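You operate a simulated robot arm through the tools that you are given. There is no shell and no other tool.

Carry out the task below with a simulated robot arm. There is one attempt and no reset: what you move stays moved.

JOB
File the blue program card as the monitor says, then load the orange program card.
Fine: pass goes in the small green tray, redo in the small red tray; press end; lay the new card in the small white tray and choose its program.
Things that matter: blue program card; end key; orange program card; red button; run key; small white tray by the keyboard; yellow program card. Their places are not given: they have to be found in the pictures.

The check looks at the end state, three seconds after you hand in, the way a careful person would. Anything else that was tipped, shoved, dropped, spilled or broken makes it a failure.

ROBOT AND FRAMES
A 7-joint arm with a fingered hand, fixed in place. Base frame: the origin is at the foot of the arm, x ahead of it, y to its left, z up. Lengths are in m, angles in degrees, forces in N, time in s.
With the tool pointing down near the work surface it reaches from about 0.14 to 0.72 m from the base axis. Its first joint turns from -166.0 to 166.0 degrees. Payload 4 kg.
The tool frame sits at the grasp point between the pads (the TCP): z along the fingers, y along the line on which they close. The tips reach 0.028 m beyond it. Largest opening 0.168 m; the body of the gripper starts 0.079 m behind the TCP. The gripper is a hand of 4 fingers: y runs from the thumb to the fingers, the wrist lies at [0, 0, -0.249] in the tool frame, and closing takes about 1.5 s.
Orientation is that of the tool frame in the base frame, as a unit quaternion [w, x, y, z]. With the fingers straight down and closing along the base's y, the tool's x points along the base's -x, its y along +y and its z along -z.

CONTROLS
- The arm moves only by the tool arm_command. Its argument "deltas" is a list of rows, each a list of 3 entries, a list of its own where there are three numbers: the finger opening in cm, from 0 to 16.8, then the shift along the tool's x, y, z in units of 250 mm (1.0 is 250 mm), then the turn, a rotation vector about the tool's x, y, z in units of 45 degrees (1.0 is 45 degrees). In form: [[grip, [x, y, z], [rx, ry, rz]], ...]. A call has 1 to 20 rows; each row is the pose to reach, as a shift and turn from the pose commanded when the call began, along the tool's axes at that moment. A call with a number of a shift or a turn outside -1 to 1 is refused whole. Rows are played at 5 a second. More than 0.05 m and 8.6 degrees between two rows, or a gripper value outside its range, and nothing of the call is played. A pose out of reach is approached as far as the arm can. The call stops where the force on the tool passes 90 N (or 10 N more than at its start, if that is more) or the arm is blocked; 0.2 s more then pass. The fingers move at their own pace (about 0.153 m/s each) and stop on an object; they squeeze with about 33 N. The grip force told is the motor's: it shows also when the fingers shut on nothing. Time passes only in rows, and 0.2 s behind the last, so rows that repeat a pose let the fingers close. The reply holds the time, the measured pose of the TCP, the force on the tool along the base axes, the opening and the grip force, in the units named above and with some noise, with the torque about the TCP (base axes, N m) and any sound that the robot's microphone picked up, and new pictures: "show" is both (left out), scene, wrist or none.
- Cameras (640 x 400 px; columns grow to the right, rows downward): "scene" is fixed at [0.2207, 0.5018, 1.5423]; the picture's right is [-0.80, -0.61, 0.00], its down [-0.33, 0.43, -0.84] and it looks along [0.51, -0.67, -0.54] (base axes); focal length 325 px, centre (320, 200). "wrist" rides on the gripper at [0.06, -0.06, -0.11] in the tool frame; the picture's right is [0.71, 0.71, 0.00], its down [-0.56, 0.56, -0.61] and it looks along [-0.43, 0.43, 0.79] (tool axes); focal length 265 px, centre (320, 200).
- move_column(by): slides the trunk up (or, below 0, down) by that many m; the arm rides with it, the base frame stays. It gives what a move gives, with no picture.
- preshape(shape): the hand has 4 fingers and takes this shape, open, in about a second: jaw (thumb against the fingers, like two jaws); tri (thumb and two fingers); tip (a fingertip pinch); poke (one finger out to press); point (the index stretched); flat (the hand flat); cup (the hand cupped); fist (a fist). The gripper value then closes the fingers along that shape, each until it touches; the sizes above hold for jaw. It gives what a move gives, with no picture.
- probe_pixels(camera, pixels): for up to 12 pixels [column, row] of the newest picture of that camera ("zoom" is the newest enlarged one), the place [x, y, z] in the base frame of the surface seen there, good to about 0.002 m. It takes no simulated time.
- zoom(camera, box): a new picture of the part [left, top, right, bottom] of that camera's present view, enlarged. It takes no simulated time.
- job_done(): hands the job in; it is judged then, once.

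Leave the gripper open and the arm clear of the work at the hand-in unless told otherwise.

The tools are called after "Request:" by a JSON object that holds its "name" and its "arguments". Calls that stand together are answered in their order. arm_command: Moves the arm, as the interface text tells. Its arguments: {"type":"object","properties":{"deltas":{"type":"array","items":{"type":"array"}},"show":{"type":"string","enum":["both","scene","wrist","none"]}},"required":["deltas"]} The other tools are called the same way: move_column (by) slides the trunk up or down; preshape (shape) gives the hand a shape; probe_pixels (camera, pixels) gives the place of the surface under pixels of a picture; zoom (camera, box) takes an enlarged picture of a part of a camera's view; job_done () hands the job in.

At the start:

```text
clock: 0.0
tcp_pos: [0.3047, -0.2361, 1.2008]
orientation: [0.0, 0.0, 1.0, 0.0]
ft_force: [0.9, 0.2, 0.2]
ft_torque: [0.06, -0.04, 0.01]
width: 0.1678
grip_force: 0.1
shape: jaw
trunk travel left (down, up): [-0.525, 0.065]
```

scene: 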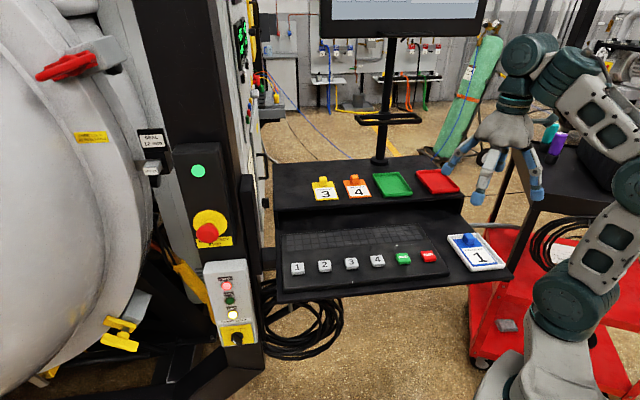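
wrist: 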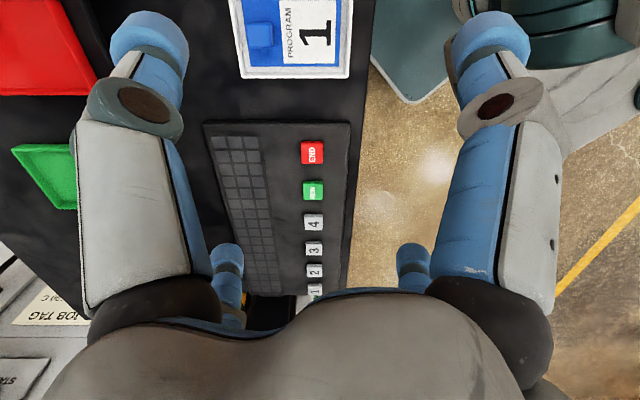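

I see the workstation: the blue card "1" lies in the white tray, with yellow card 3, orange card 4 and the green and red trays on the shelf. The monitor is at the top, around pixels (330-490, 0-35). I'll zoom in on it and on the desk.

Request:
{"name": "zoom", "arguments": {"camera": "scene", "box": [310, 0, 500, 50]}}

Request:
{"name": "zoom", "arguments": {"camera": "scene", "box": [270, 160, 510, 310]}}

Request:
{"name": "zoom", "arguments": {"camera": "scene", "box": [130, 100, 290, 380]}}

Request:
{"name": "zoom", "arguments": {"camera": "wrist", "box": [0, 0, 380, 300]}}

```text
3.37 times, centred on (405, 25) of scene
```

zoom: 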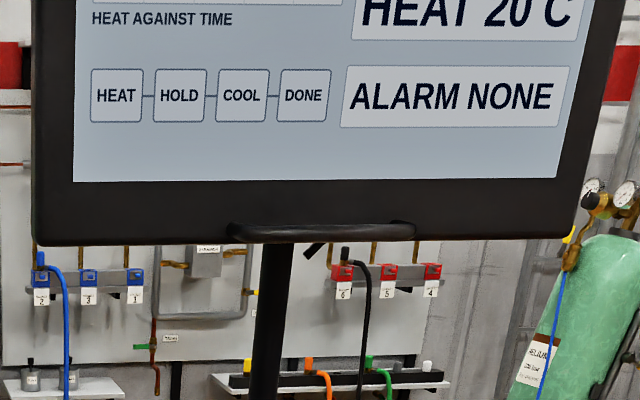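

```text
2.67 times, centred on (390, 235) of scene
```

zoom: 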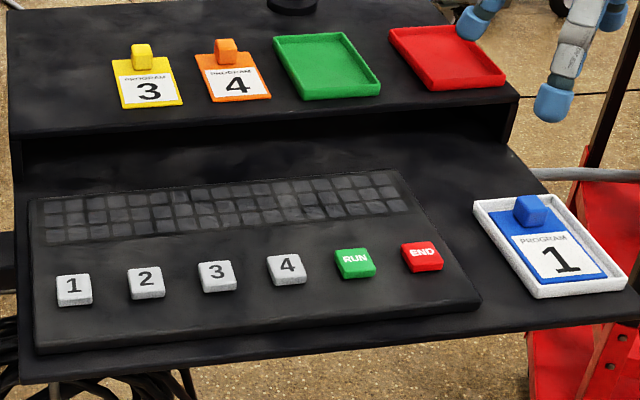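

```text
1.43 times, centred on (210, 240) of scene
```

zoom: 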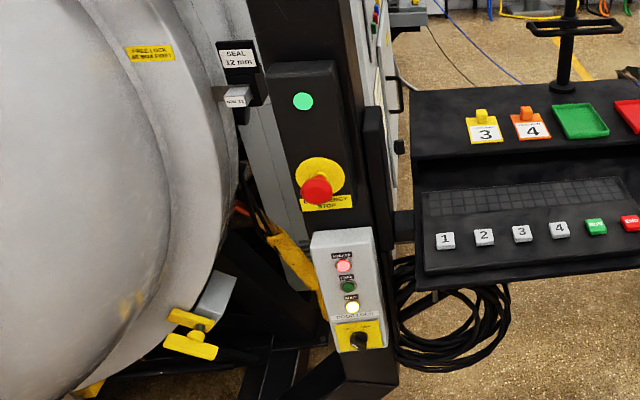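

```text
1.33 times, centred on (190, 150) of wrist
```

zoom: 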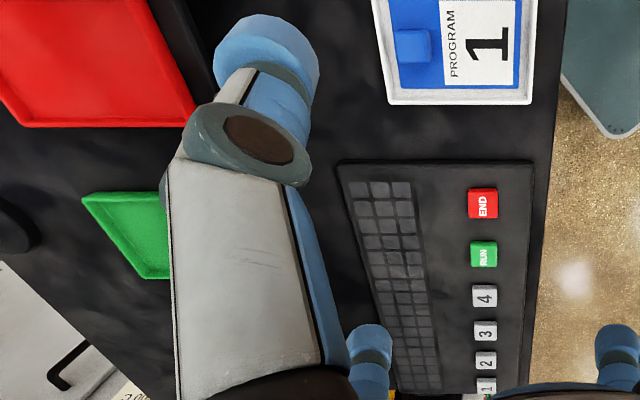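

The monitor only shows its lower edge in the scene view ("HEAT 20 C", "ALARM NONE"), so the verdict isn't visible from there. The wrist camera will have to read it. First I'll measure where things are by probing pixels.

Request:
{"name": "probe_pixels", "arguments": {"camera": "scene", "pixels": [[335, 10], [478, 10], [400, 14], [325, 186], [357, 186], [393, 184], [437, 181], [404, 258], [428, 256], [476, 256], [467, 238], [377, 260]]}}

Request:
{"name": "probe_pixels", "arguments": {"camera": "wrist", "pixels": [[262, 36], [312, 30], [345, 30], [312, 153], [313, 190], [313, 222], [314, 250], [315, 270], [60, 180], [50, 50], [230, 250], [340, 200]]}}

```text
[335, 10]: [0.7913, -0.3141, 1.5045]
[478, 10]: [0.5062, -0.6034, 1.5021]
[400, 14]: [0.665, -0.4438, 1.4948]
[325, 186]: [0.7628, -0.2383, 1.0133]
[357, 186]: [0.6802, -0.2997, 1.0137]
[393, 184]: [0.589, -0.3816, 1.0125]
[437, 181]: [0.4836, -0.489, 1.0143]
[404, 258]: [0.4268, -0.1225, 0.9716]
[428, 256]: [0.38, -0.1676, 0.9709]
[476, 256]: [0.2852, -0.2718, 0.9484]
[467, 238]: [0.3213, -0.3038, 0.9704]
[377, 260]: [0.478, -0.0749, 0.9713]
```

```text
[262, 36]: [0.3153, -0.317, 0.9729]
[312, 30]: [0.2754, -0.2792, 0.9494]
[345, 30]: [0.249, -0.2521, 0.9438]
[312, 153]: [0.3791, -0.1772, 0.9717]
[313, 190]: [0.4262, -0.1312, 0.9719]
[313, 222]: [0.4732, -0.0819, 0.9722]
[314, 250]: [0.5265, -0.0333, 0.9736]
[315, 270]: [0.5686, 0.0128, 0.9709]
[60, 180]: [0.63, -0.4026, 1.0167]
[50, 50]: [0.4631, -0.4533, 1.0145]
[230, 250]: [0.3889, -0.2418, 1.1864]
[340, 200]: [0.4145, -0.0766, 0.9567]
```

The desk is turned 45° in the base frame: the key row runs along (+0.7, +0.7) and the monitor faces (-0.7, +0.7), with its screen starting at about z = 1.5. The wrist camera can look at it if I tilt the hand up. First I'll yaw the hand 45° to line up with the desk and close the fingers so they block less of the view.

Request:
{"name": "arm_command", "arguments": {"deltas": [[12, [0, 0, 0], [0, 0, 0.17]], [8, [0, 0, 0], [0, 0, 0.34]], [4, [0, 0, 0], [0, 0, 0.5]], [2, [0, 0, 0], [0, 0, 0.67]], [2, [0, 0, 0], [0, 0, 0.84]], [2, [0, 0, 0], [0, 0, 1.0]]]}}

```text
clock: 1.4
tcp_pos: [0.3055, -0.2372, 1.204]
orientation: [0.0, 0.383, 0.924, 0.0]
ft_force: [-0.2, 0.3, -0.7]
ft_torque: [0.0, 0.0, 0.0]
width: 0.0203
grip_force: 0.1
shape: jaw
trunk travel left (down, up): [-0.525, 0.065]
```

scene: 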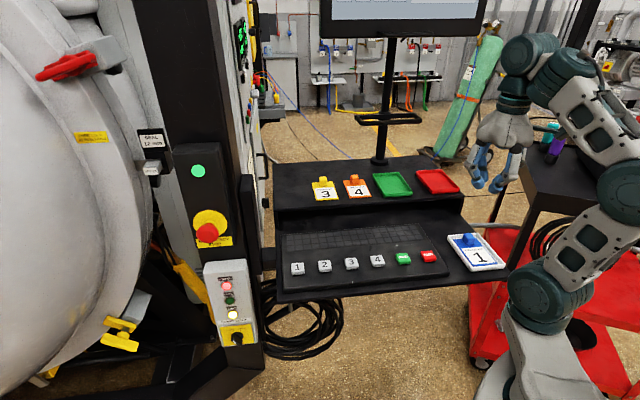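
wrist: 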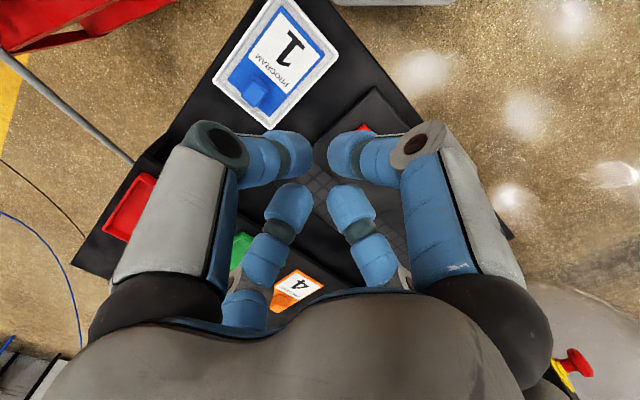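

Yaw is done; the wrist picture now shows card 1 in the white tray at (265, 60), and the orange card at (297, 290). Next I'll pitch the hand up 60° while moving forward and up a little, so the camera looks toward the monitor.

Request:
{"name": "arm_command", "arguments": {"deltas": [[2, [-0.03, 0.03, -0.04], [-0.118, -0.118, 0]], [2, [-0.06, 0.06, -0.08], [-0.236, -0.236, 0]], [2, [-0.09, 0.09, -0.12], [-0.354, -0.354, 0]], [2, [-0.12, 0.12, -0.16], [-0.471, -0.471, 0]], [2, [-0.15, 0.15, -0.2], [-0.589, -0.589, 0]], [2, [-0.18, 0.18, -0.24], [-0.707, -0.707, 0]], [2, [-0.21, 0.21, -0.28], [-0.825, -0.825, 0]], [2, [-0.24, 0.24, -0.32], [-0.943, -0.943, 0]]]}}

```text
clock: 3.2
tcp_pos: [0.378, -0.236, 1.2794]
orientation: [0.348, 0.332, 0.872, 0.093]
ft_force: [-0.2, 0.6, -0.1]
ft_torque: [-0.01, 0.01, -0.03]
width: 0.0198
grip_force: 0.0
shape: jaw
out of reach, approached as far as the arm can: row 5, 6, 7, 8
trunk travel left (down, up): [-0.525, 0.065]
```

scene: 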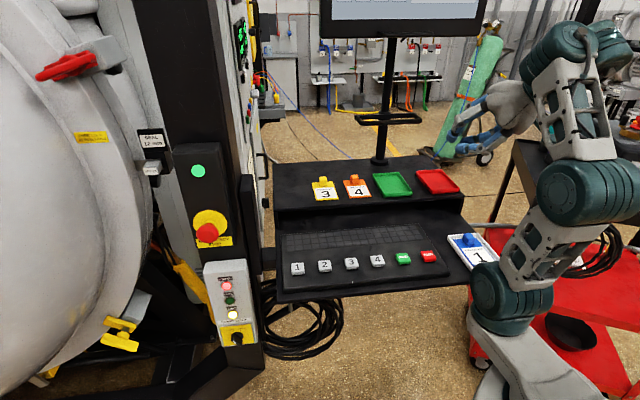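
wrist: 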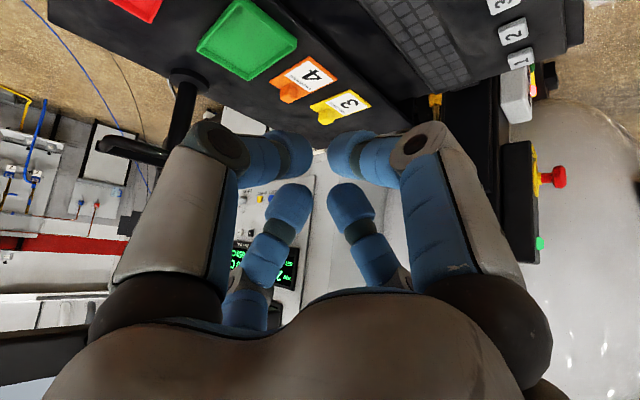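

The arm couldn't reach the full tilt (rows 5-8). The wrist view now shows the monitor's lower edge at its bottom-left corner, around (30, 360). I'll probe the arm's joints in the scene picture to see which way I can go for more tilt.

Request:
{"name": "probe_pixels", "arguments": {"camera": "scene", "pixels": [[500, 300], [510, 290], [585, 190], [570, 60], [610, 40], [550, 50], [500, 105], [520, 370]]}}

Request:
{"name": "probe_pixels", "arguments": {"camera": "wrist", "pixels": [[20, 350], [20, 390], [60, 390], [120, 148]]}}

```text
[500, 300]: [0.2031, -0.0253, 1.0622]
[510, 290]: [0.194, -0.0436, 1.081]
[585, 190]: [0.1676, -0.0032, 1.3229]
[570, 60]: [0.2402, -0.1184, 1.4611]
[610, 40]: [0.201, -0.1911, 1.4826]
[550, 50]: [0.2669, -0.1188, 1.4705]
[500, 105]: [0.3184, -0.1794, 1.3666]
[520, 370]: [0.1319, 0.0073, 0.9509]
```

```text
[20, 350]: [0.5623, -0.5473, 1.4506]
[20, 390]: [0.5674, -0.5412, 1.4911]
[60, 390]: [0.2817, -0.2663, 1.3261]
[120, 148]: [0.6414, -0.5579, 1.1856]
```

The shoulder is at about z = 1.06, and the forearm is folded tightly with the wrist too close to it. Reaching further forward should allow more tilt, so I'll move about 0.12 m along base +x and see whether the pose becomes reachable.

Request:
{"name": "arm_command", "arguments": {"deltas": [[2, [-0.04, 0.04, 0.1], [0, 0, 0]], [2, [-0.08, 0.08, 0.2], [0, 0, 0]], [2, [-0.12, 0.12, 0.3], [0, 0, 0]], [2, [-0.16, 0.16, 0.4], [0, 0, 0]]]}}

```text
clock: 4.2
tcp_pos: [0.4965, -0.2397, 1.2567]
orientation: [0.338, 0.331, 0.878, 0.076]
ft_force: [0.7, 1.0, 0.4]
ft_torque: [0.0, 0.01, -0.01]
width: 0.0202
grip_force: 0.1
shape: jaw
out of reach, approached as far as the arm can: row 1, 2, 3, 4
trunk travel left (down, up): [-0.525, 0.065]
```

scene: 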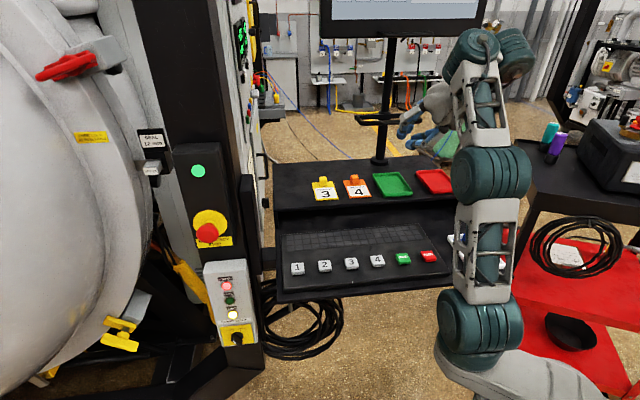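
wrist: 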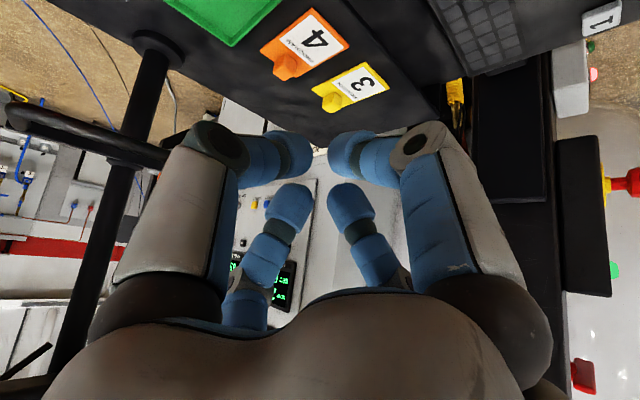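

The tilt is still limited to about 42°, probably because it's out of the arm's plane. I'll go higher instead and tilt in the arm's plane, straight at the monitor. That means yawing right another 45°, going up to about z = 1.45 and back to (0.36, -0.30), with the fingers opened so the view between them is clear.

Request:
{"name": "arm_command", "arguments": {"deltas": [[4, [-0.048, 0.003, -0.104], [0.105, -0.031, 0.081]], [6, [-0.096, 0.006, -0.209], [0.21, -0.062, 0.162]], [8, [-0.143, 0.01, -0.313], [0.315, -0.093, 0.242]], [10, [-0.191, 0.013, -0.418], [0.42, -0.124, 0.323]], [12, [-0.239, 0.016, -0.522], [0.526, -0.154, 0.404]], [14, [-0.287, 0.02, -0.627], [0.631, -0.185, 0.485]], [16, [-0.334, 0.023, -0.732], [0.736, -0.216, 0.565]], [16.8, [-0.382, 0.026, -0.836], [0.841, -0.247, 0.646]]]}}

```text
clock: 6.0
tcp_pos: [0.3146, -0.2755, 1.3677]
orientation: [0.281, 0.611, 0.73, -0.118]
ft_force: [-2.0, 0.5, 0.8]
ft_torque: [-0.04, -0.07, 0.04]
width: 0.168
grip_force: 0.1
shape: jaw
out of reach, approached as far as the arm can: row 5, 6, 7, 8
trunk travel left (down, up): [-0.525, 0.065]
```

scene: 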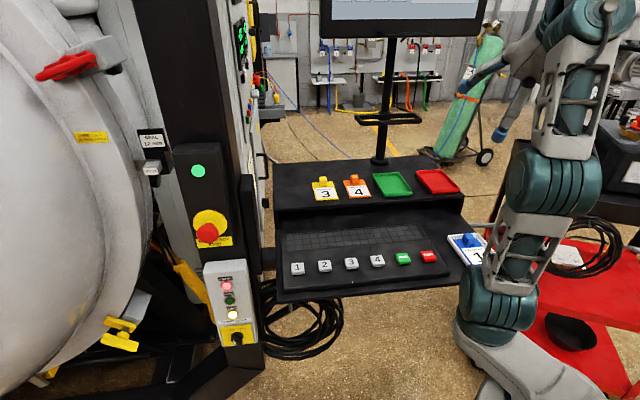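
wrist: 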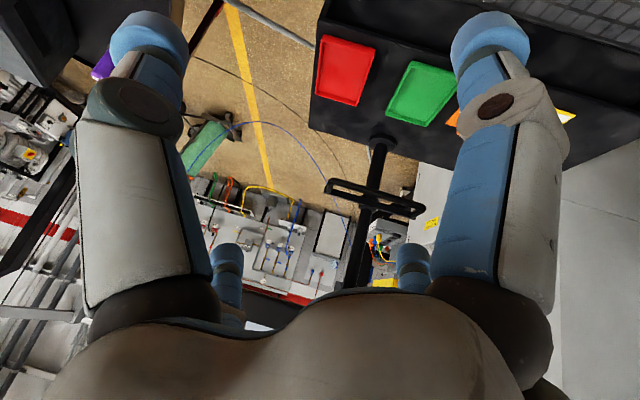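

The monitor is now hidden behind the palm at the bottom of the wrist picture, with only a sliver of it at (262, 327). To understand what limits the arm, I'll probe its links again.

Request:
{"name": "probe_pixels", "arguments": {"camera": "scene", "pixels": [[495, 300], [470, 330], [535, 180], [575, 185], [555, 185], [590, 60], [560, 80], [600, 15], [560, 30], [530, 50], [500, 385], [515, 240]]}}

Request:
{"name": "zoom", "arguments": {"camera": "scene", "box": [440, 0, 640, 400]}}

```text
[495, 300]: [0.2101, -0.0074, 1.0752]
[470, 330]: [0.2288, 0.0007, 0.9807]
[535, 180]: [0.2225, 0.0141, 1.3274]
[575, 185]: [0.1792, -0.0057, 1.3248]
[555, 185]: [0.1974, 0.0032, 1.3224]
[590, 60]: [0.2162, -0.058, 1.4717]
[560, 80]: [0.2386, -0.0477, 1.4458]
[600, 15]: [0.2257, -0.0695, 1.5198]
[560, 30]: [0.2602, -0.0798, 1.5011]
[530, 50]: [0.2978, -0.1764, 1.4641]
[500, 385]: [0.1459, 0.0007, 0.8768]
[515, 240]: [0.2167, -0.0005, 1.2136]
```

```text
1.00 times, centred on (540, 200) of scene (not enlarged: the box is as wide or as high as the picture)
```

zoom: 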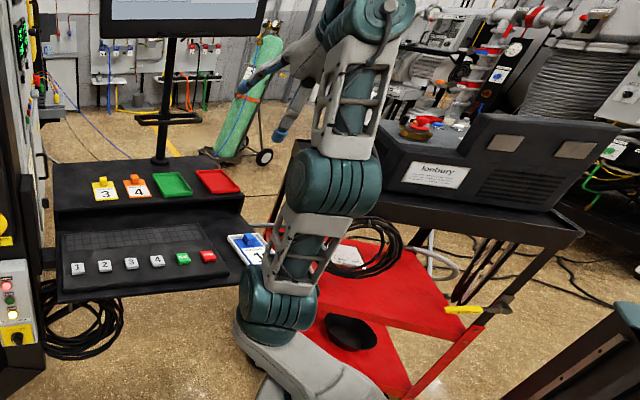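

The zoom picture extends beyond the camera frame when the box is thin: it is centred on the box and widened to the picture's shape. So a thin box at the top edge should show the whole monitor above row 0.

Request:
{"name": "zoom", "arguments": {"camera": "scene", "box": [200, 0, 600, 2]}}

Request:
{"name": "zoom", "arguments": {"camera": "scene", "box": [300, 0, 520, 2]}}

```text
1.60 times, centred on (400, 1) of scene
```

zoom: 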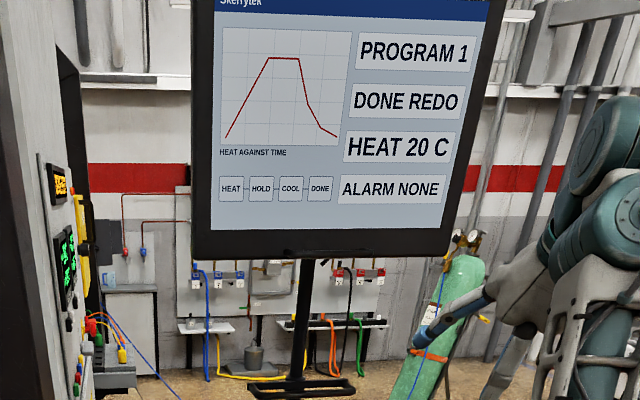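

```text
2.91 times, centred on (410, 1) of scene
```

zoom: 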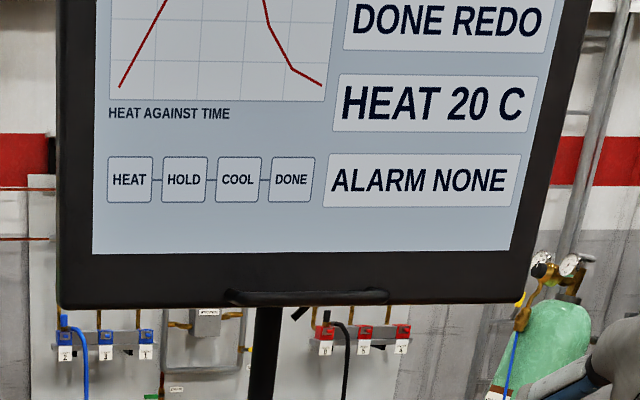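

The monitor reads "PROGRAM 1 / DONE REDO / HEAT 20 C / ALARM NONE". So the blue card goes in the red tray, then I press END, then put the orange card (number 4) in the white tray and press key 4. RUN and the emergency stop aren't part of the job. I'll bring the hand back to straight down, with its y axis along the key row.

Request:
{"name": "arm_command", "arguments": {"deltas": [[16, [0.061, -0.061, 0.058], [0.044, 0.105, -0.12]], [16, [0.122, -0.122, 0.117], [0.087, 0.21, -0.24]], [16, [0.182, -0.182, 0.175], [0.131, 0.316, -0.359]], [16, [0.243, -0.243, 0.234], [0.175, 0.421, -0.479]], [16, [0.304, -0.304, 0.292], [0.218, 0.526, -0.599]], [16, [0.365, -0.365, 0.35], [0.262, 0.632, -0.719]], [16, [0.425, -0.425, 0.409], [0.305, 0.737, -0.838]], [16, [0.486, -0.486, 0.467], [0.349, 0.842, -0.958]], [16, [0.486, -0.486, 0.467], [0.349, 0.842, -0.958]]]}}

```text
clock: 8.0
tcp_pos: [0.2227, -0.2634, 1.1831]
orientation: [-0.113, 0.342, 0.927, -0.104]
ft_force: [-0.5, 0.8, -0.2]
ft_torque: [0.03, 0.0, 0.0]
width: 0.1602
grip_force: 0.1
shape: jaw
trunk travel left (down, up): [-0.525, 0.065]
```

scene: 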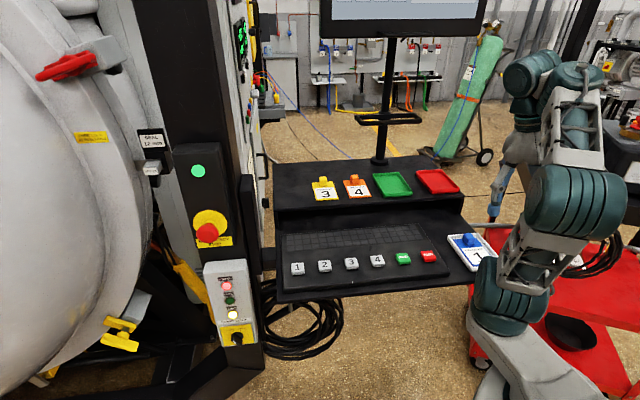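
wrist: 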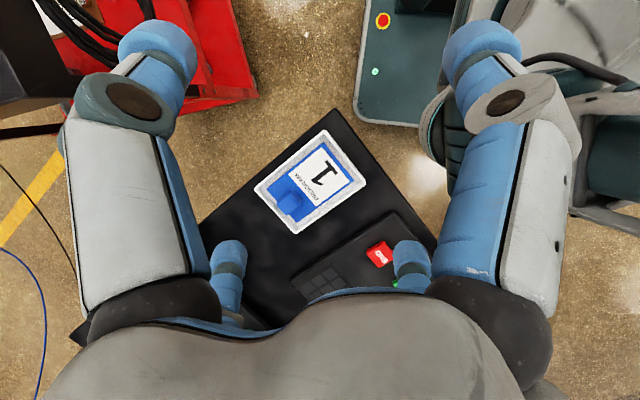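

The commanded pose had been clamped, so the hand is about 18° off vertical at (0.22, -0.26, 1.18). I'll correct that to exactly straight down with a small turn and shift.

Request:
{"name": "arm_command", "arguments": {"deltas": [[16.8, [-0.06, 0.043, -0.091], [-0.089, -0.041, 0.025]], [16.8, [-0.121, 0.086, -0.182], [-0.178, -0.083, 0.05]], [16.8, [-0.181, 0.13, -0.274], [-0.267, -0.124, 0.074]], [16.8, [-0.242, 0.173, -0.365], [-0.356, -0.165, 0.099]], [16.8, [-0.242, 0.173, -0.365], [-0.356, -0.165, 0.099]]]}}

```text
clock: 9.2
tcp_pos: [0.273, -0.2623, 1.2109]
orientation: [0.001, 0.382, 0.924, 0.001]
ft_force: [0.6, -0.3, 0.1]
ft_torque: [0.02, -0.04, 0.02]
width: 0.168
grip_force: 0.2
shape: jaw
out of reach, approached as far as the arm can: row 2, 3, 4, 5
trunk travel left (down, up): [-0.525, 0.065]
```

scene: 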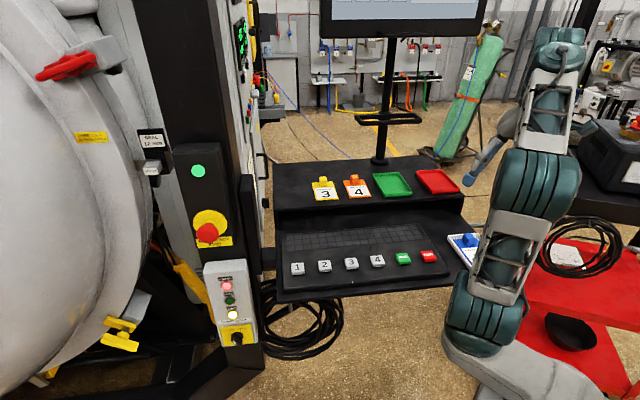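
wrist: 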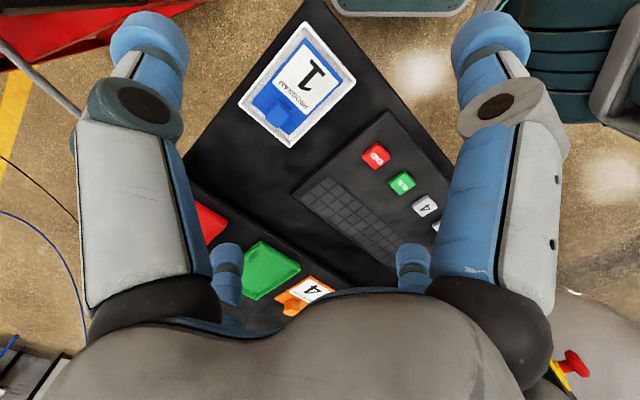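

The hand is vertical now. I'll probe the fingertips in the wrist picture to learn the finger layout, and look closely at the blue card and its tab.

Request:
{"name": "probe_pixels", "arguments": {"camera": "wrist", "pixels": [[150, 30], [490, 35], [228, 258], [412, 258], [150, 200], [500, 200], [276, 115], [300, 75], [298, 80], [203, 225], [262, 270], [308, 290]]}}

Request:
{"name": "zoom", "arguments": {"camera": "wrist", "box": [190, 10, 430, 160]}}

Request:
{"name": "zoom", "arguments": {"camera": "scene", "box": [300, 160, 480, 270]}}

```text
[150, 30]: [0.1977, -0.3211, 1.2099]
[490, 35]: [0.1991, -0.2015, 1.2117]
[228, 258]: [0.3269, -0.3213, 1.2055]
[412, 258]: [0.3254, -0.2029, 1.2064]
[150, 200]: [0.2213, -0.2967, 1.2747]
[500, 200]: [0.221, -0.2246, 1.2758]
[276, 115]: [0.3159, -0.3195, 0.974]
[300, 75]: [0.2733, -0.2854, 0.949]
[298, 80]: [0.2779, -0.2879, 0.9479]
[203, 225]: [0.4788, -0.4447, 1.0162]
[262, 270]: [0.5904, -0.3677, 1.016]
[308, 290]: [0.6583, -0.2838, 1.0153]
```

```text
2.67 times, centred on (310, 85) of wrist
```

zoom: 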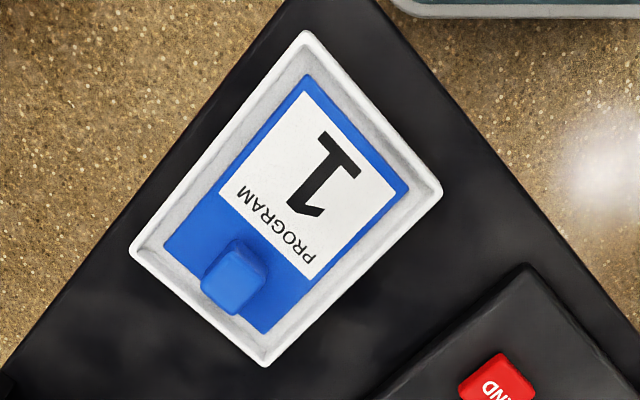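

```text
3.56 times, centred on (390, 215) of scene
```

zoom: 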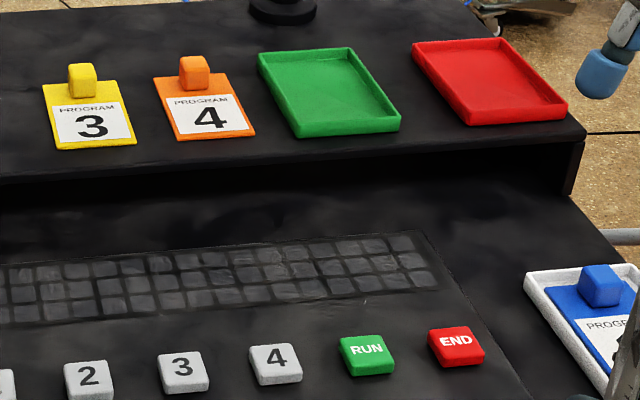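

The four fingers sit in a cross around the TCP (about ±8.5 cm along tool x and y) and all close to the centre. They are now lined up with the desk axes, which suits the square tabs. I'll take a closer look at the blue card's tab and the tray rim to get accurate heights.

Request:
{"name": "zoom", "arguments": {"camera": "wrist", "box": [225, 15, 375, 155]}}

```text
2.86 times, centred on (300, 85) of wrist
```

zoom: 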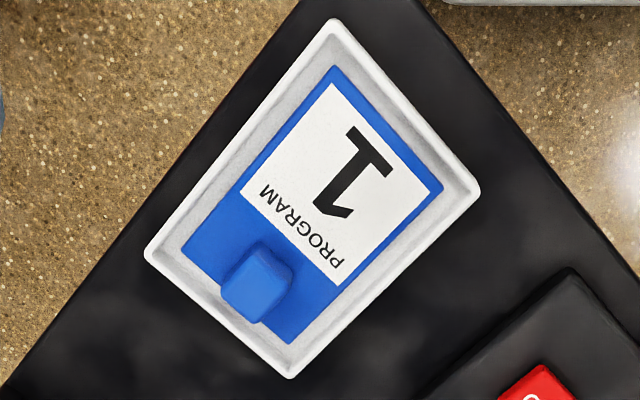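

Request:
{"name": "probe_pixels", "arguments": {"camera": "zoom", "pixels": [[258, 275], [263, 252], [290, 270], [245, 300], [232, 285], [335, 72], [438, 190], [290, 338], [188, 246], [335, 25], [290, 372], [152, 252]]}}

Request:
{"name": "probe_pixels", "arguments": {"camera": "zoom", "pixels": [[474, 186], [220, 310], [230, 320], [245, 332], [215, 265], [300, 300], [310, 240], [262, 318], [255, 312], [170, 255], [205, 300], [100, 330]]}}

```text
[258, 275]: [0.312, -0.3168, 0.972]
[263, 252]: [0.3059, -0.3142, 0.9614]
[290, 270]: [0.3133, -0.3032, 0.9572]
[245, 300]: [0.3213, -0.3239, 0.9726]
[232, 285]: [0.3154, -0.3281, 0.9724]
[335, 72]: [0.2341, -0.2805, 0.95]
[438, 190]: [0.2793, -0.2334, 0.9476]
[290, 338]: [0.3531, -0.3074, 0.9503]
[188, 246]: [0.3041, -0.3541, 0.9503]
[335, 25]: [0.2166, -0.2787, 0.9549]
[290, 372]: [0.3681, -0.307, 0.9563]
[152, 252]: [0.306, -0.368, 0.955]
```

```text
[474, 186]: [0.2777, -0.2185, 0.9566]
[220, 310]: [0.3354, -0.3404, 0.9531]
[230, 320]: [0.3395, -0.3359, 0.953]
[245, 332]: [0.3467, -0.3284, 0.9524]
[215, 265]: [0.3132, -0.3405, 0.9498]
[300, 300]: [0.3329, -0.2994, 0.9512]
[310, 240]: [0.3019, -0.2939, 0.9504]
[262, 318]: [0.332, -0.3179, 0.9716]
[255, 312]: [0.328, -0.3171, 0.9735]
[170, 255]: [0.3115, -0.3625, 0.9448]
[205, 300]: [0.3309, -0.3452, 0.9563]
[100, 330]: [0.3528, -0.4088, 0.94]
```

Desk top is z≈0.940, the tray rim 0.956, the card face 0.950 and the tab top 0.973. In desk coordinates the tab is centred at about u=0.449 (depth), v=0.0 (sideways), i.e. base (0.317, -0.317). Next I'll measure the red tray and the orange card on the shelf.

Request:
{"name": "zoom", "arguments": {"camera": "scene", "box": [390, 150, 480, 206]}}

Request:
{"name": "probe_pixels", "arguments": {"camera": "scene", "pixels": [[416, 170], [440, 169], [461, 190], [431, 194], [437, 181], [428, 176], [450, 187], [425, 190], [447, 194], [470, 196]]}}

```text
7.11 times, centred on (435, 178) of scene
```

zoom: 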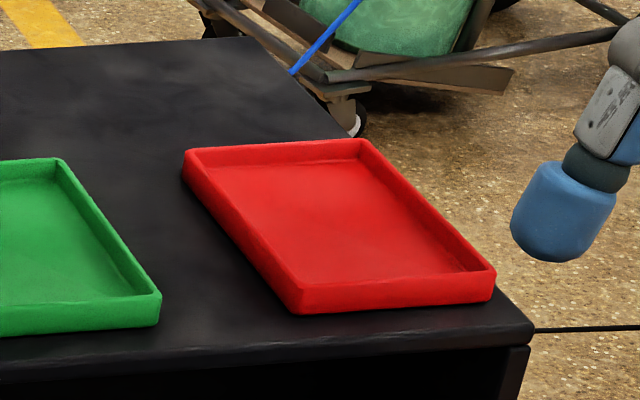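

```text
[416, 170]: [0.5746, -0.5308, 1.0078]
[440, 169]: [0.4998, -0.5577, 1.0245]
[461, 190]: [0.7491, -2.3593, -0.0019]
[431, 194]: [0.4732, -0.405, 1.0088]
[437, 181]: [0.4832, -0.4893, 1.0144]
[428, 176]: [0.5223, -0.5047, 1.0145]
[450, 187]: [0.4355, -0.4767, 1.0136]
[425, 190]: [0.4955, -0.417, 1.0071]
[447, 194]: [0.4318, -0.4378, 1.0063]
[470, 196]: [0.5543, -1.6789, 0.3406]
```

Request:
{"name": "probe_pixels", "arguments": {"camera": "zoom", "pixels": [[188, 153], [362, 141], [492, 271], [303, 288], [208, 167], [358, 160], [465, 270], [298, 275], [330, 220], [530, 328], [480, 320], [130, 200]]}}

Request:
{"name": "zoom", "arguments": {"camera": "scene", "box": [310, 165, 420, 215]}}

```text
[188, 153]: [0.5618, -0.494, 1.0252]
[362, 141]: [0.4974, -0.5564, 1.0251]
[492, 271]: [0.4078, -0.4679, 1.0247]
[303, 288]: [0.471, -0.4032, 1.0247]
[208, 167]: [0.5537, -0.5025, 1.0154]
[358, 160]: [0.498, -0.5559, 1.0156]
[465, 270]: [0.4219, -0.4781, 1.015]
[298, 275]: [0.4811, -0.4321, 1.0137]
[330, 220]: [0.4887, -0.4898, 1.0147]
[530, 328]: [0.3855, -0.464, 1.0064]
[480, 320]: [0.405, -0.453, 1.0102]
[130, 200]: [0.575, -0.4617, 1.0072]
```

```text
5.82 times, centred on (365, 190) of scene
```

zoom: 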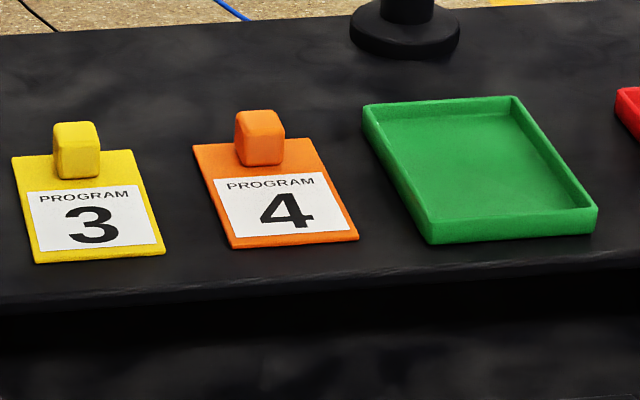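

The red tray runs u=0.617–0.747, v=-0.043–0.049, with its floor at 1.015 and rim at 1.025; its centre is at base (0.484, -0.480). Now I'll probe the orange and yellow cards in this zoom.

Request:
{"name": "probe_pixels", "arguments": {"camera": "zoom", "pixels": [[258, 122], [262, 150], [245, 118], [275, 118], [198, 150], [314, 143], [352, 234], [236, 240], [76, 130], [145, 155], [160, 245], [368, 106]]}}

Request:
{"name": "probe_pixels", "arguments": {"camera": "zoom", "pixels": [[238, 135], [284, 140], [262, 112], [242, 150], [282, 155], [262, 160], [512, 98], [595, 210], [432, 225], [170, 200], [340, 180], [250, 190]]}}

Request:
{"name": "move_column", "arguments": {"by": 0.065}}

```text
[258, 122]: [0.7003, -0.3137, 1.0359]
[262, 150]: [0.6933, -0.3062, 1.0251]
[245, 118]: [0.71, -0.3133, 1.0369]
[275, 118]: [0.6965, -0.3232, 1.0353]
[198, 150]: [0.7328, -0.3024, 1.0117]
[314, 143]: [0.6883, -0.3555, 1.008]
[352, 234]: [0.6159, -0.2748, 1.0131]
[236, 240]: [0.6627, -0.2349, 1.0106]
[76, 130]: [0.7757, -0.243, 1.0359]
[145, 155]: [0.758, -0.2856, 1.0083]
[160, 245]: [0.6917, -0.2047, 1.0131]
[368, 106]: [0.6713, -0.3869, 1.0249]
```

```text
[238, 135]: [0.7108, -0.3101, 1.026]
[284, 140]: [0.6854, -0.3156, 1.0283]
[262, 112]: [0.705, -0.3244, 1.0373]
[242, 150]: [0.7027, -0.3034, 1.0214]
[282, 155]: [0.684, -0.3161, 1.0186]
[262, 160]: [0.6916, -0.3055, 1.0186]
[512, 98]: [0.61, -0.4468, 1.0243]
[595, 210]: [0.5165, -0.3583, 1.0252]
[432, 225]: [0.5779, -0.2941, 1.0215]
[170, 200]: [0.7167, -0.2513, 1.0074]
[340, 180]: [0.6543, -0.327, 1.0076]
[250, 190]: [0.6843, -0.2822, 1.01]
```

```text
clock: 10.2
tcp_pos: [0.2732, -0.2602, 1.2761]
orientation: [0.001, 0.382, 0.924, 0.0]
ft_force: [0.4, -0.5, 0.3]
ft_torque: [0.03, 0.02, -0.01]
width: 0.1678
grip_force: 0.0
shape: jaw
trunk travel left (down, up): [-0.59, 0.0]
```

The orange card's tab is at about base (0.699, -0.315), which is 0.767 m from the base axis. That is beyond vertical reach, so the tool will need an outward lean there. A pinch that closes along the key-row axis would tolerate the lean, so I'll try the "tip" shape and look at it.

Request:
{"name": "preshape", "arguments": {"shape": "tip"}}

Request:
{"name": "arm_command", "arguments": {"deltas": [[10, [0, 0, 0], [0, 0, 0]], [6, [0, 0, 0], [0, 0, 0]], [4, [0, 0, 0], [0, 0, 0]], [4, [0, 0, 0], [0, 0, 0]], [4, [0, 0, 0], [0, 0, 0]]]}}

```text
clock: 11.1
tcp_pos: [0.2728, -0.2603, 1.2759]
orientation: [0.001, 0.382, 0.924, 0.0]
ft_force: [0.7, 0.8, 0.2]
ft_torque: [-0.02, -0.02, 0.01]
width: 0.168
grip_force: 0.0
shape: tip
trunk travel left (down, up): [-0.59, 0.0]
```

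```text
clock: 12.3
tcp_pos: [0.2733, -0.2603, 1.2769]
orientation: [0.002, 0.382, 0.924, 0.001]
ft_force: [0.3, -0.5, -0.7]
ft_torque: [-0.01, -0.02, 0.0]
width: 0.0403
grip_force: 0.0
shape: tip
trunk travel left (down, up): [-0.59, 0.0]
```

scene: 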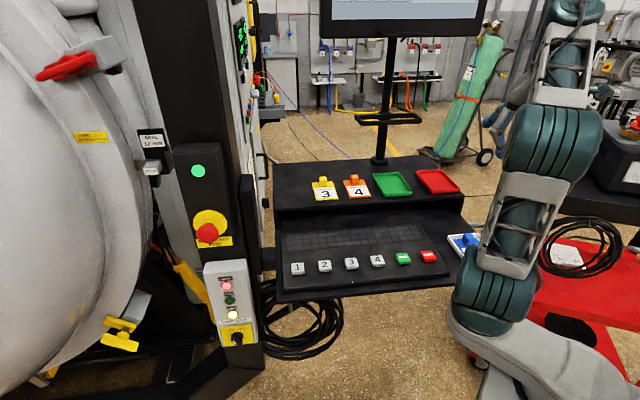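
wrist: 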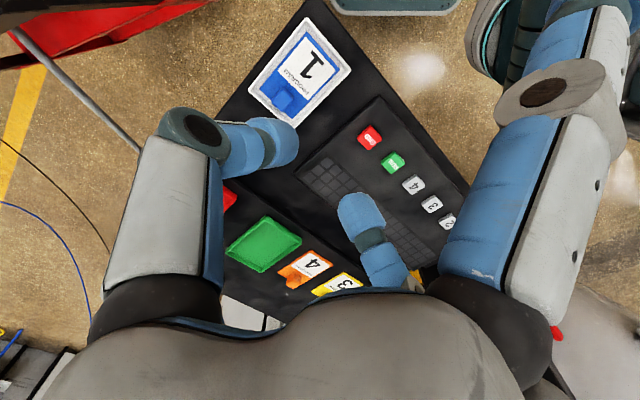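

In "tip" the thumb and the opposite finger pinch along tool y, while the two x fingers splay outward. I'll probe where the splayed finger and the pinching tips are.

Request:
{"name": "probe_pixels", "arguments": {"camera": "wrist", "pixels": [[600, 10], [560, 40], [540, 90], [278, 140], [362, 205], [285, 155], [350, 215], [230, 310], [150, 200], [500, 200]]}}

Request:
{"name": "zoom", "arguments": {"camera": "wrist", "box": [500, 0, 640, 2]}}

Request:
{"name": "zoom", "arguments": {"camera": "scene", "box": [460, 40, 640, 160]}}

```text
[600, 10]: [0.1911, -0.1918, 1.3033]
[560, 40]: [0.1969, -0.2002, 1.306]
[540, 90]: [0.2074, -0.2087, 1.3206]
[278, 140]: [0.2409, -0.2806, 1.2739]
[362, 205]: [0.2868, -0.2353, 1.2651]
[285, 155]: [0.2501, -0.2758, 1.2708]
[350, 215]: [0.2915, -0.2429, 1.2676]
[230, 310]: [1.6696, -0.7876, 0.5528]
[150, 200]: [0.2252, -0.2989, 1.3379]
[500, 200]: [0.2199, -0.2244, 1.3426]
```

```text
4.57 times, centred on (570, 1) of wrist
```

zoom: 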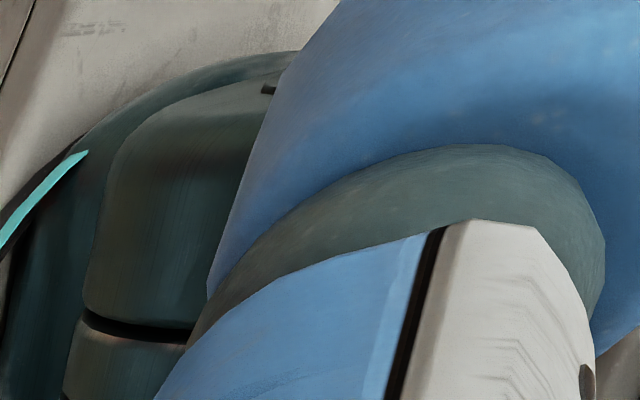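

```text
3.33 times, centred on (550, 100) of scene
```

zoom: 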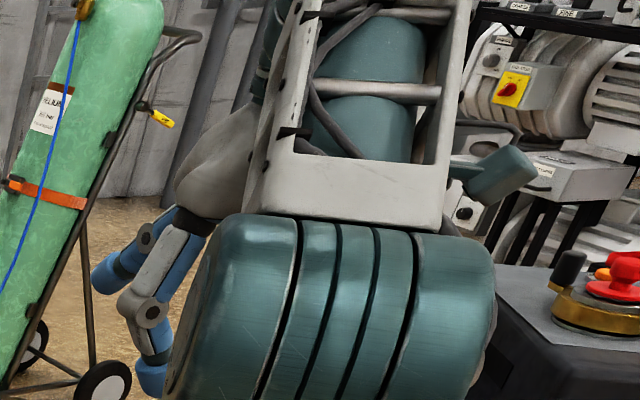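

The splayed finger tips sit about 3 cm above the pinch tips and 11–13 cm out. For the blue card I'd like the four-finger "jaw" grip with a vertical tool, if the red tray is within reach. Before approaching it, I'll check the bar on the monitor post and the monitor's lower edge for clearance.

Request:
{"name": "probe_pixels", "arguments": {"camera": "scene", "pixels": [[357, 118], [421, 118], [362, 123], [416, 123], [388, 113], [386, 119], [380, 150], [380, 162], [322, 37], [480, 37], [400, 38], [388, 80]]}}

Request:
{"name": "preshape", "arguments": {"shape": "jaw"}}

```text
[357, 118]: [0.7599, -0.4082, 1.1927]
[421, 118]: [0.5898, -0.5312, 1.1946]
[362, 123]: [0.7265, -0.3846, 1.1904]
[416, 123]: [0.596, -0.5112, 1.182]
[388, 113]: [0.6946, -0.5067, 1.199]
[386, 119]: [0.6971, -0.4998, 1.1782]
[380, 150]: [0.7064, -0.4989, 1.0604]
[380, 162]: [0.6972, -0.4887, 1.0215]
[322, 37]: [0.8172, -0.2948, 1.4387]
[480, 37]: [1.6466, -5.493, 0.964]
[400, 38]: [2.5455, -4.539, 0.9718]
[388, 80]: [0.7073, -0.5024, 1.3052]
```

```text
clock: 13.2
tcp_pos: [0.2725, -0.2603, 1.2758]
orientation: [0.001, 0.382, 0.924, 0.001]
ft_force: [-0.4, 0.5, 0.6]
ft_torque: [0.02, -0.02, -0.02]
width: 0.1681
grip_force: 0.0
shape: jaw
trunk travel left (down, up): [-0.59, 0.0]
```

The bar sits at u≈0.783–0.83, v≈0.04–0.25, z≈1.18–1.20, so it needs care. I'll close the jaw to about the tab width in the air and probe the outer outline of the fingers to see how wide the hand is at each height.

Request:
{"name": "arm_command", "arguments": {"deltas": [[10, [0, 0, 0], [0, 0, 0]], [5, [0, 0, 0], [0, 0, 0]], [2.4, [0, 0, 0], [0, 0, 0]], [2.4, [0, 0, 0], [0, 0, 0]], [2.4, [0, 0, 0], [0, 0, 0]], [2.4, [0, 0, 0], [0, 0, 0]]], "show": "wrist"}}

```text
clock: 14.6
tcp_pos: [0.2724, -0.2601, 1.2765]
orientation: [0.001, 0.382, 0.924, 0.0]
ft_force: [0.0, 0.0, -0.8]
ft_torque: [-0.02, 0.02, -0.01]
width: 0.0243
grip_force: 0.1
shape: jaw
trunk travel left (down, up): [-0.59, 0.0]
```

wrist: 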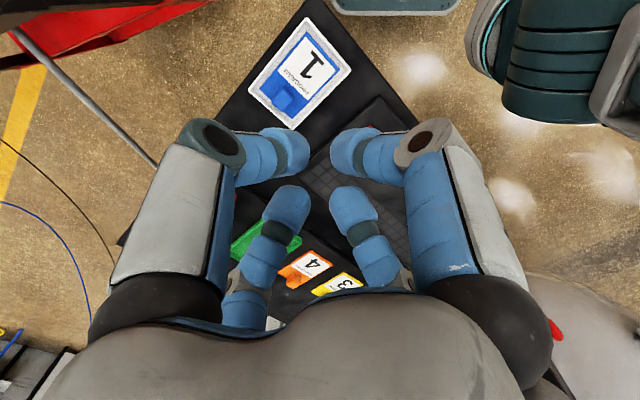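

Request:
{"name": "probe_pixels", "arguments": {"camera": "wrist", "pixels": [[185, 135], [215, 140], [250, 160], [285, 150], [300, 150], [165, 160], [130, 240], [120, 265], [100, 310], [290, 190], [270, 220], [230, 310]]}}

Request:
{"name": "probe_pixels", "arguments": {"camera": "wrist", "pixels": [[345, 190], [400, 290], [355, 235], [180, 200], [130, 330], [60, 390], [320, 350], [345, 150], [500, 200], [255, 270], [240, 300], [300, 195]]}}

```text
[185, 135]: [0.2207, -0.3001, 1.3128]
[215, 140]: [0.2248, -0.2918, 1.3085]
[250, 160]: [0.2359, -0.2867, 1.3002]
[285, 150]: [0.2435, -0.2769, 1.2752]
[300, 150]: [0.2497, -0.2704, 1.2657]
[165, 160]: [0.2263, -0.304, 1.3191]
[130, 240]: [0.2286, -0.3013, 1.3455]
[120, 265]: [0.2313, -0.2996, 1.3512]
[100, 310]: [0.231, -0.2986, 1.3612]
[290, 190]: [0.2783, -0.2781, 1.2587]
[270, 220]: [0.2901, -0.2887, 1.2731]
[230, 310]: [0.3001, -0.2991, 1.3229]
```

```text
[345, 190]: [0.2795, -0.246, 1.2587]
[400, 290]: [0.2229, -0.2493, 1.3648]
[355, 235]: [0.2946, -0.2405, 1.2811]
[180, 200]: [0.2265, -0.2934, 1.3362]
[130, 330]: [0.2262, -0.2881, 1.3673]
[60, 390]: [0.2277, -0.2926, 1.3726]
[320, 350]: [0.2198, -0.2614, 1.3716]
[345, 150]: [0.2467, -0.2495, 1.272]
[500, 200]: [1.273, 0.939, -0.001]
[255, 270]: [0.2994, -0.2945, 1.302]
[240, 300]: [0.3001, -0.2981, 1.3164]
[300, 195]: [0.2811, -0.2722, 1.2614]
```

With the jaw closed on a tab, the hand stays within about 6.8 cm of its axis, and the palm is narrower at bar height, so the vertical jaw grip is clear. Next I'll go above the blue tab (u=0.449, v=0) with TCP at z≈1.05 and a 6 cm opening. The TCP shows at the centre (320, 200) of the wrist picture.

Request:
{"name": "arm_command", "arguments": {"deltas": [[6, [-0.036, -0.004, 0.113], [0, 0, 0]], [6, [-0.073, -0.009, 0.226], [0, 0, 0]], [6, [-0.109, -0.013, 0.34], [0, 0, 0]], [6, [-0.145, -0.018, 0.453], [0, 0, 0]], [6, [-0.181, -0.022, 0.566], [0, 0, 0]], [6, [-0.218, -0.026, 0.68], [0, 0, 0]], [6, [-0.254, -0.031, 0.793], [0, 0, 0]], [6, [-0.29, -0.035, 0.906], [0, 0, 0]], [6, [-0.29, -0.035, 0.906], [0, 0, 0]]]}}

```text
clock: 16.6
tcp_pos: [0.3184, -0.3192, 1.0493]
orientation: [0.001, 0.381, 0.925, 0.0]
ft_force: [-0.3, 0.5, -0.1]
ft_torque: [0.0, -0.03, -0.01]
width: 0.0594
grip_force: 0.1
shape: jaw
trunk travel left (down, up): [-0.59, 0.0]
```

scene: 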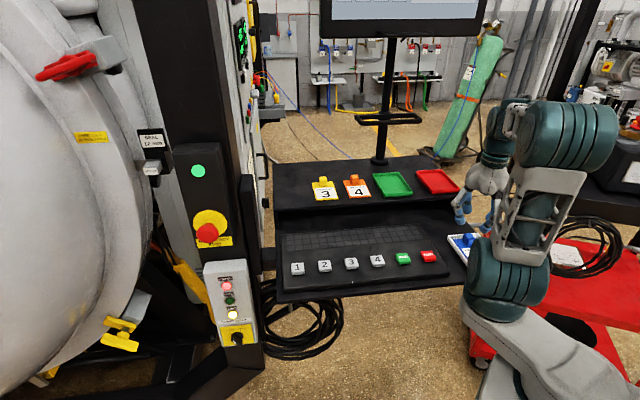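
wrist: 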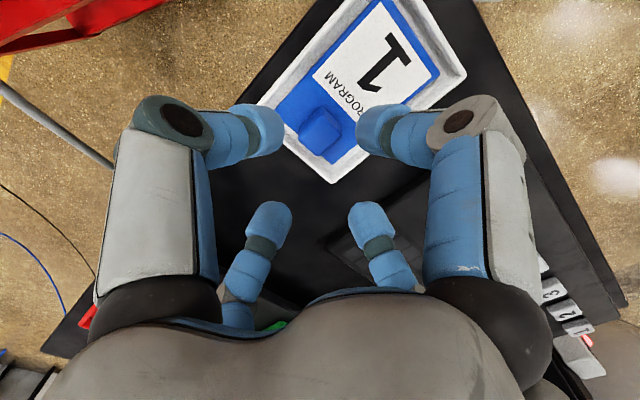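

I'm above the tab now; it shows at about (320, 135) between the fingers. I'll zoom in and measure it precisely from here.

Request:
{"name": "zoom", "arguments": {"camera": "wrist", "box": [270, 90, 380, 160]}}

```text
5.71 times, centred on (325, 125) of wrist
```

zoom: 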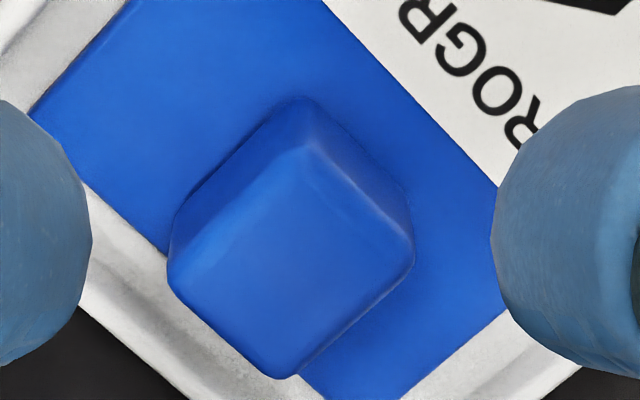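

Request:
{"name": "probe_pixels", "arguments": {"camera": "zoom", "pixels": [[300, 150], [408, 245], [285, 372], [172, 260], [290, 260], [350, 200], [230, 200], [350, 310], [220, 315], [340, 145], [400, 200], [290, 120]]}}

Request:
{"name": "probe_pixels", "arguments": {"camera": "zoom", "pixels": [[185, 220], [240, 155], [305, 105], [408, 225], [330, 360], [90, 200], [120, 300], [200, 360], [90, 260], [450, 380], [150, 250], [500, 250]]}}

```text
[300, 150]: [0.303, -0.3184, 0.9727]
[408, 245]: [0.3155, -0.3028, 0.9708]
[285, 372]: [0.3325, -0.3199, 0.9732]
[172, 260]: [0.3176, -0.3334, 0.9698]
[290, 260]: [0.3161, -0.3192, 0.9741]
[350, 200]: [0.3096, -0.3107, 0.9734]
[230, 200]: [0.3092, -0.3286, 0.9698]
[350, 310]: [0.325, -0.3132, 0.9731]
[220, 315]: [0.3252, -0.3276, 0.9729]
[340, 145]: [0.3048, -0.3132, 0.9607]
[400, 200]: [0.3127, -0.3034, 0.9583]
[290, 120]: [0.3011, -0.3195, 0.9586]
```

```text
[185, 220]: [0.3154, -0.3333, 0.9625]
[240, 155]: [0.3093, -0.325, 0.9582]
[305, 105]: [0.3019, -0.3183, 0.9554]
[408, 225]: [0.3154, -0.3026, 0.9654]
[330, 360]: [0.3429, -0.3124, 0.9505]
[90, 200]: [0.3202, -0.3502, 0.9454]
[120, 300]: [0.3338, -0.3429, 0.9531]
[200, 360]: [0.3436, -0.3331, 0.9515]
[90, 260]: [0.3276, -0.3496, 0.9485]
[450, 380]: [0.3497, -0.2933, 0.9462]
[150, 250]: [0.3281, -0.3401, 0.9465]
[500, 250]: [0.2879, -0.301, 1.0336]
```

The tab's centre is at u=0.4495, v=-0.001, within 1.5 mm of the TCP. I'll descend to TCP z≈0.987, which puts the tips at about 0.959, just above the tray rim, with the opening at 5 cm.

Request:
{"name": "arm_command", "arguments": {"deltas": [[5, [0.005, -0.002, 0.05], [0, 0, 0]], [5, [0.005, -0.002, 0.1], [0, 0, 0]], [5, [0.005, -0.002, 0.15], [0, 0, 0]], [5, [0.005, -0.002, 0.2], [0, 0, 0]], [5, [0.005, -0.002, 0.225], [0, 0, 0]], [5, [0.005, -0.002, 0.249], [0, 0, 0]], [5, [0.005, -0.002, 0.249], [0, 0, 0]]]}}

```text
clock: 18.2
tcp_pos: [0.3177, -0.3178, 0.9875]
orientation: [0.001, 0.382, 0.924, 0.001]
ft_force: [-0.1, 0.8, -0.7]
ft_torque: [-0.02, -0.01, 0.02]
width: 0.0505
grip_force: 0.0
shape: jaw
trunk travel left (down, up): [-0.59, 0.0]
```

scene: 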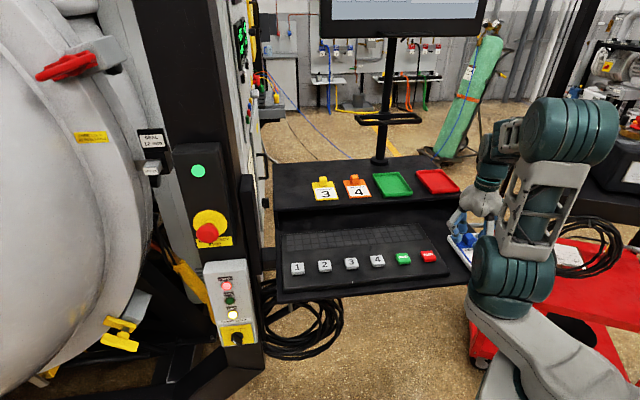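
wrist: 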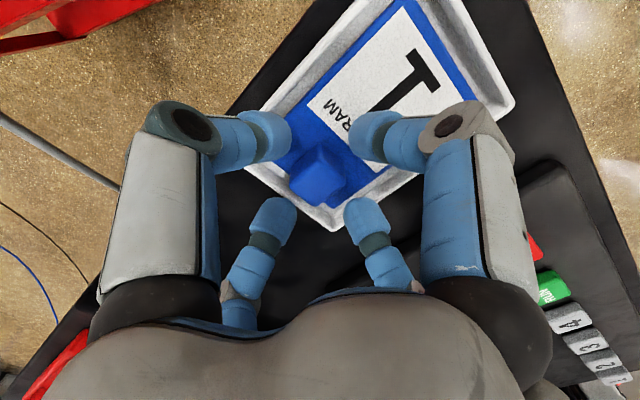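

No contact so far, and the tab sits centred between the four fingertips at about (320, 175). Next I'll close the fingers on it.

Request:
{"name": "arm_command", "arguments": {"deltas": [[3, [0, 0, 0], [0, 0, 0]], [1.5, [0, 0, 0], [0, 0, 0]], [0.5, [0, 0, 0], [0, 0, 0]], [0.5, [0, 0, 0], [0, 0, 0]], [0.5, [0, 0, 0], [0, 0, 0]], [0.5, [0, 0, 0], [0, 0, 0]], [0.5, [0, 0, 0], [0, 0, 0]], [0.5, [0, 0, 0], [0, 0, 0]]]}}

```text
clock: 20.0
tcp_pos: [0.3185, -0.3174, 0.9877]
orientation: [0.002, 0.381, 0.924, 0.0]
ft_force: [-0.2, 0.6, -0.3]
ft_torque: [-0.02, -0.04, 0.02]
width: 0.0186
grip_force: 33.6
shape: jaw
trunk travel left (down, up): [-0.59, 0.0]
```

scene: 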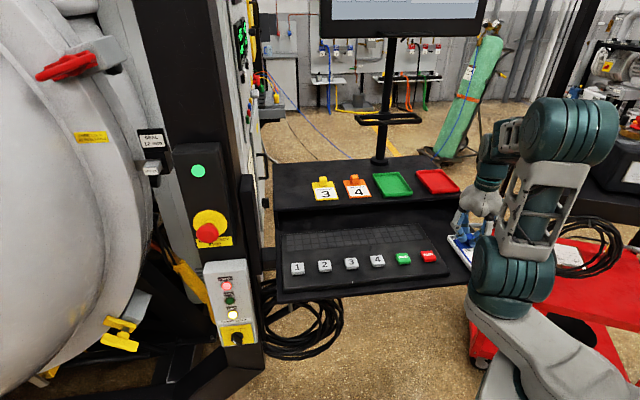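
wrist: 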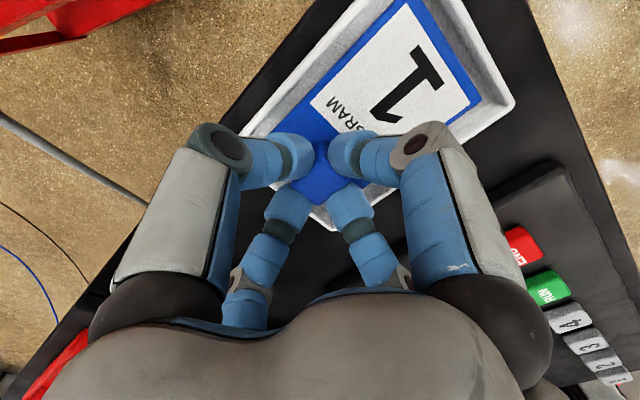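

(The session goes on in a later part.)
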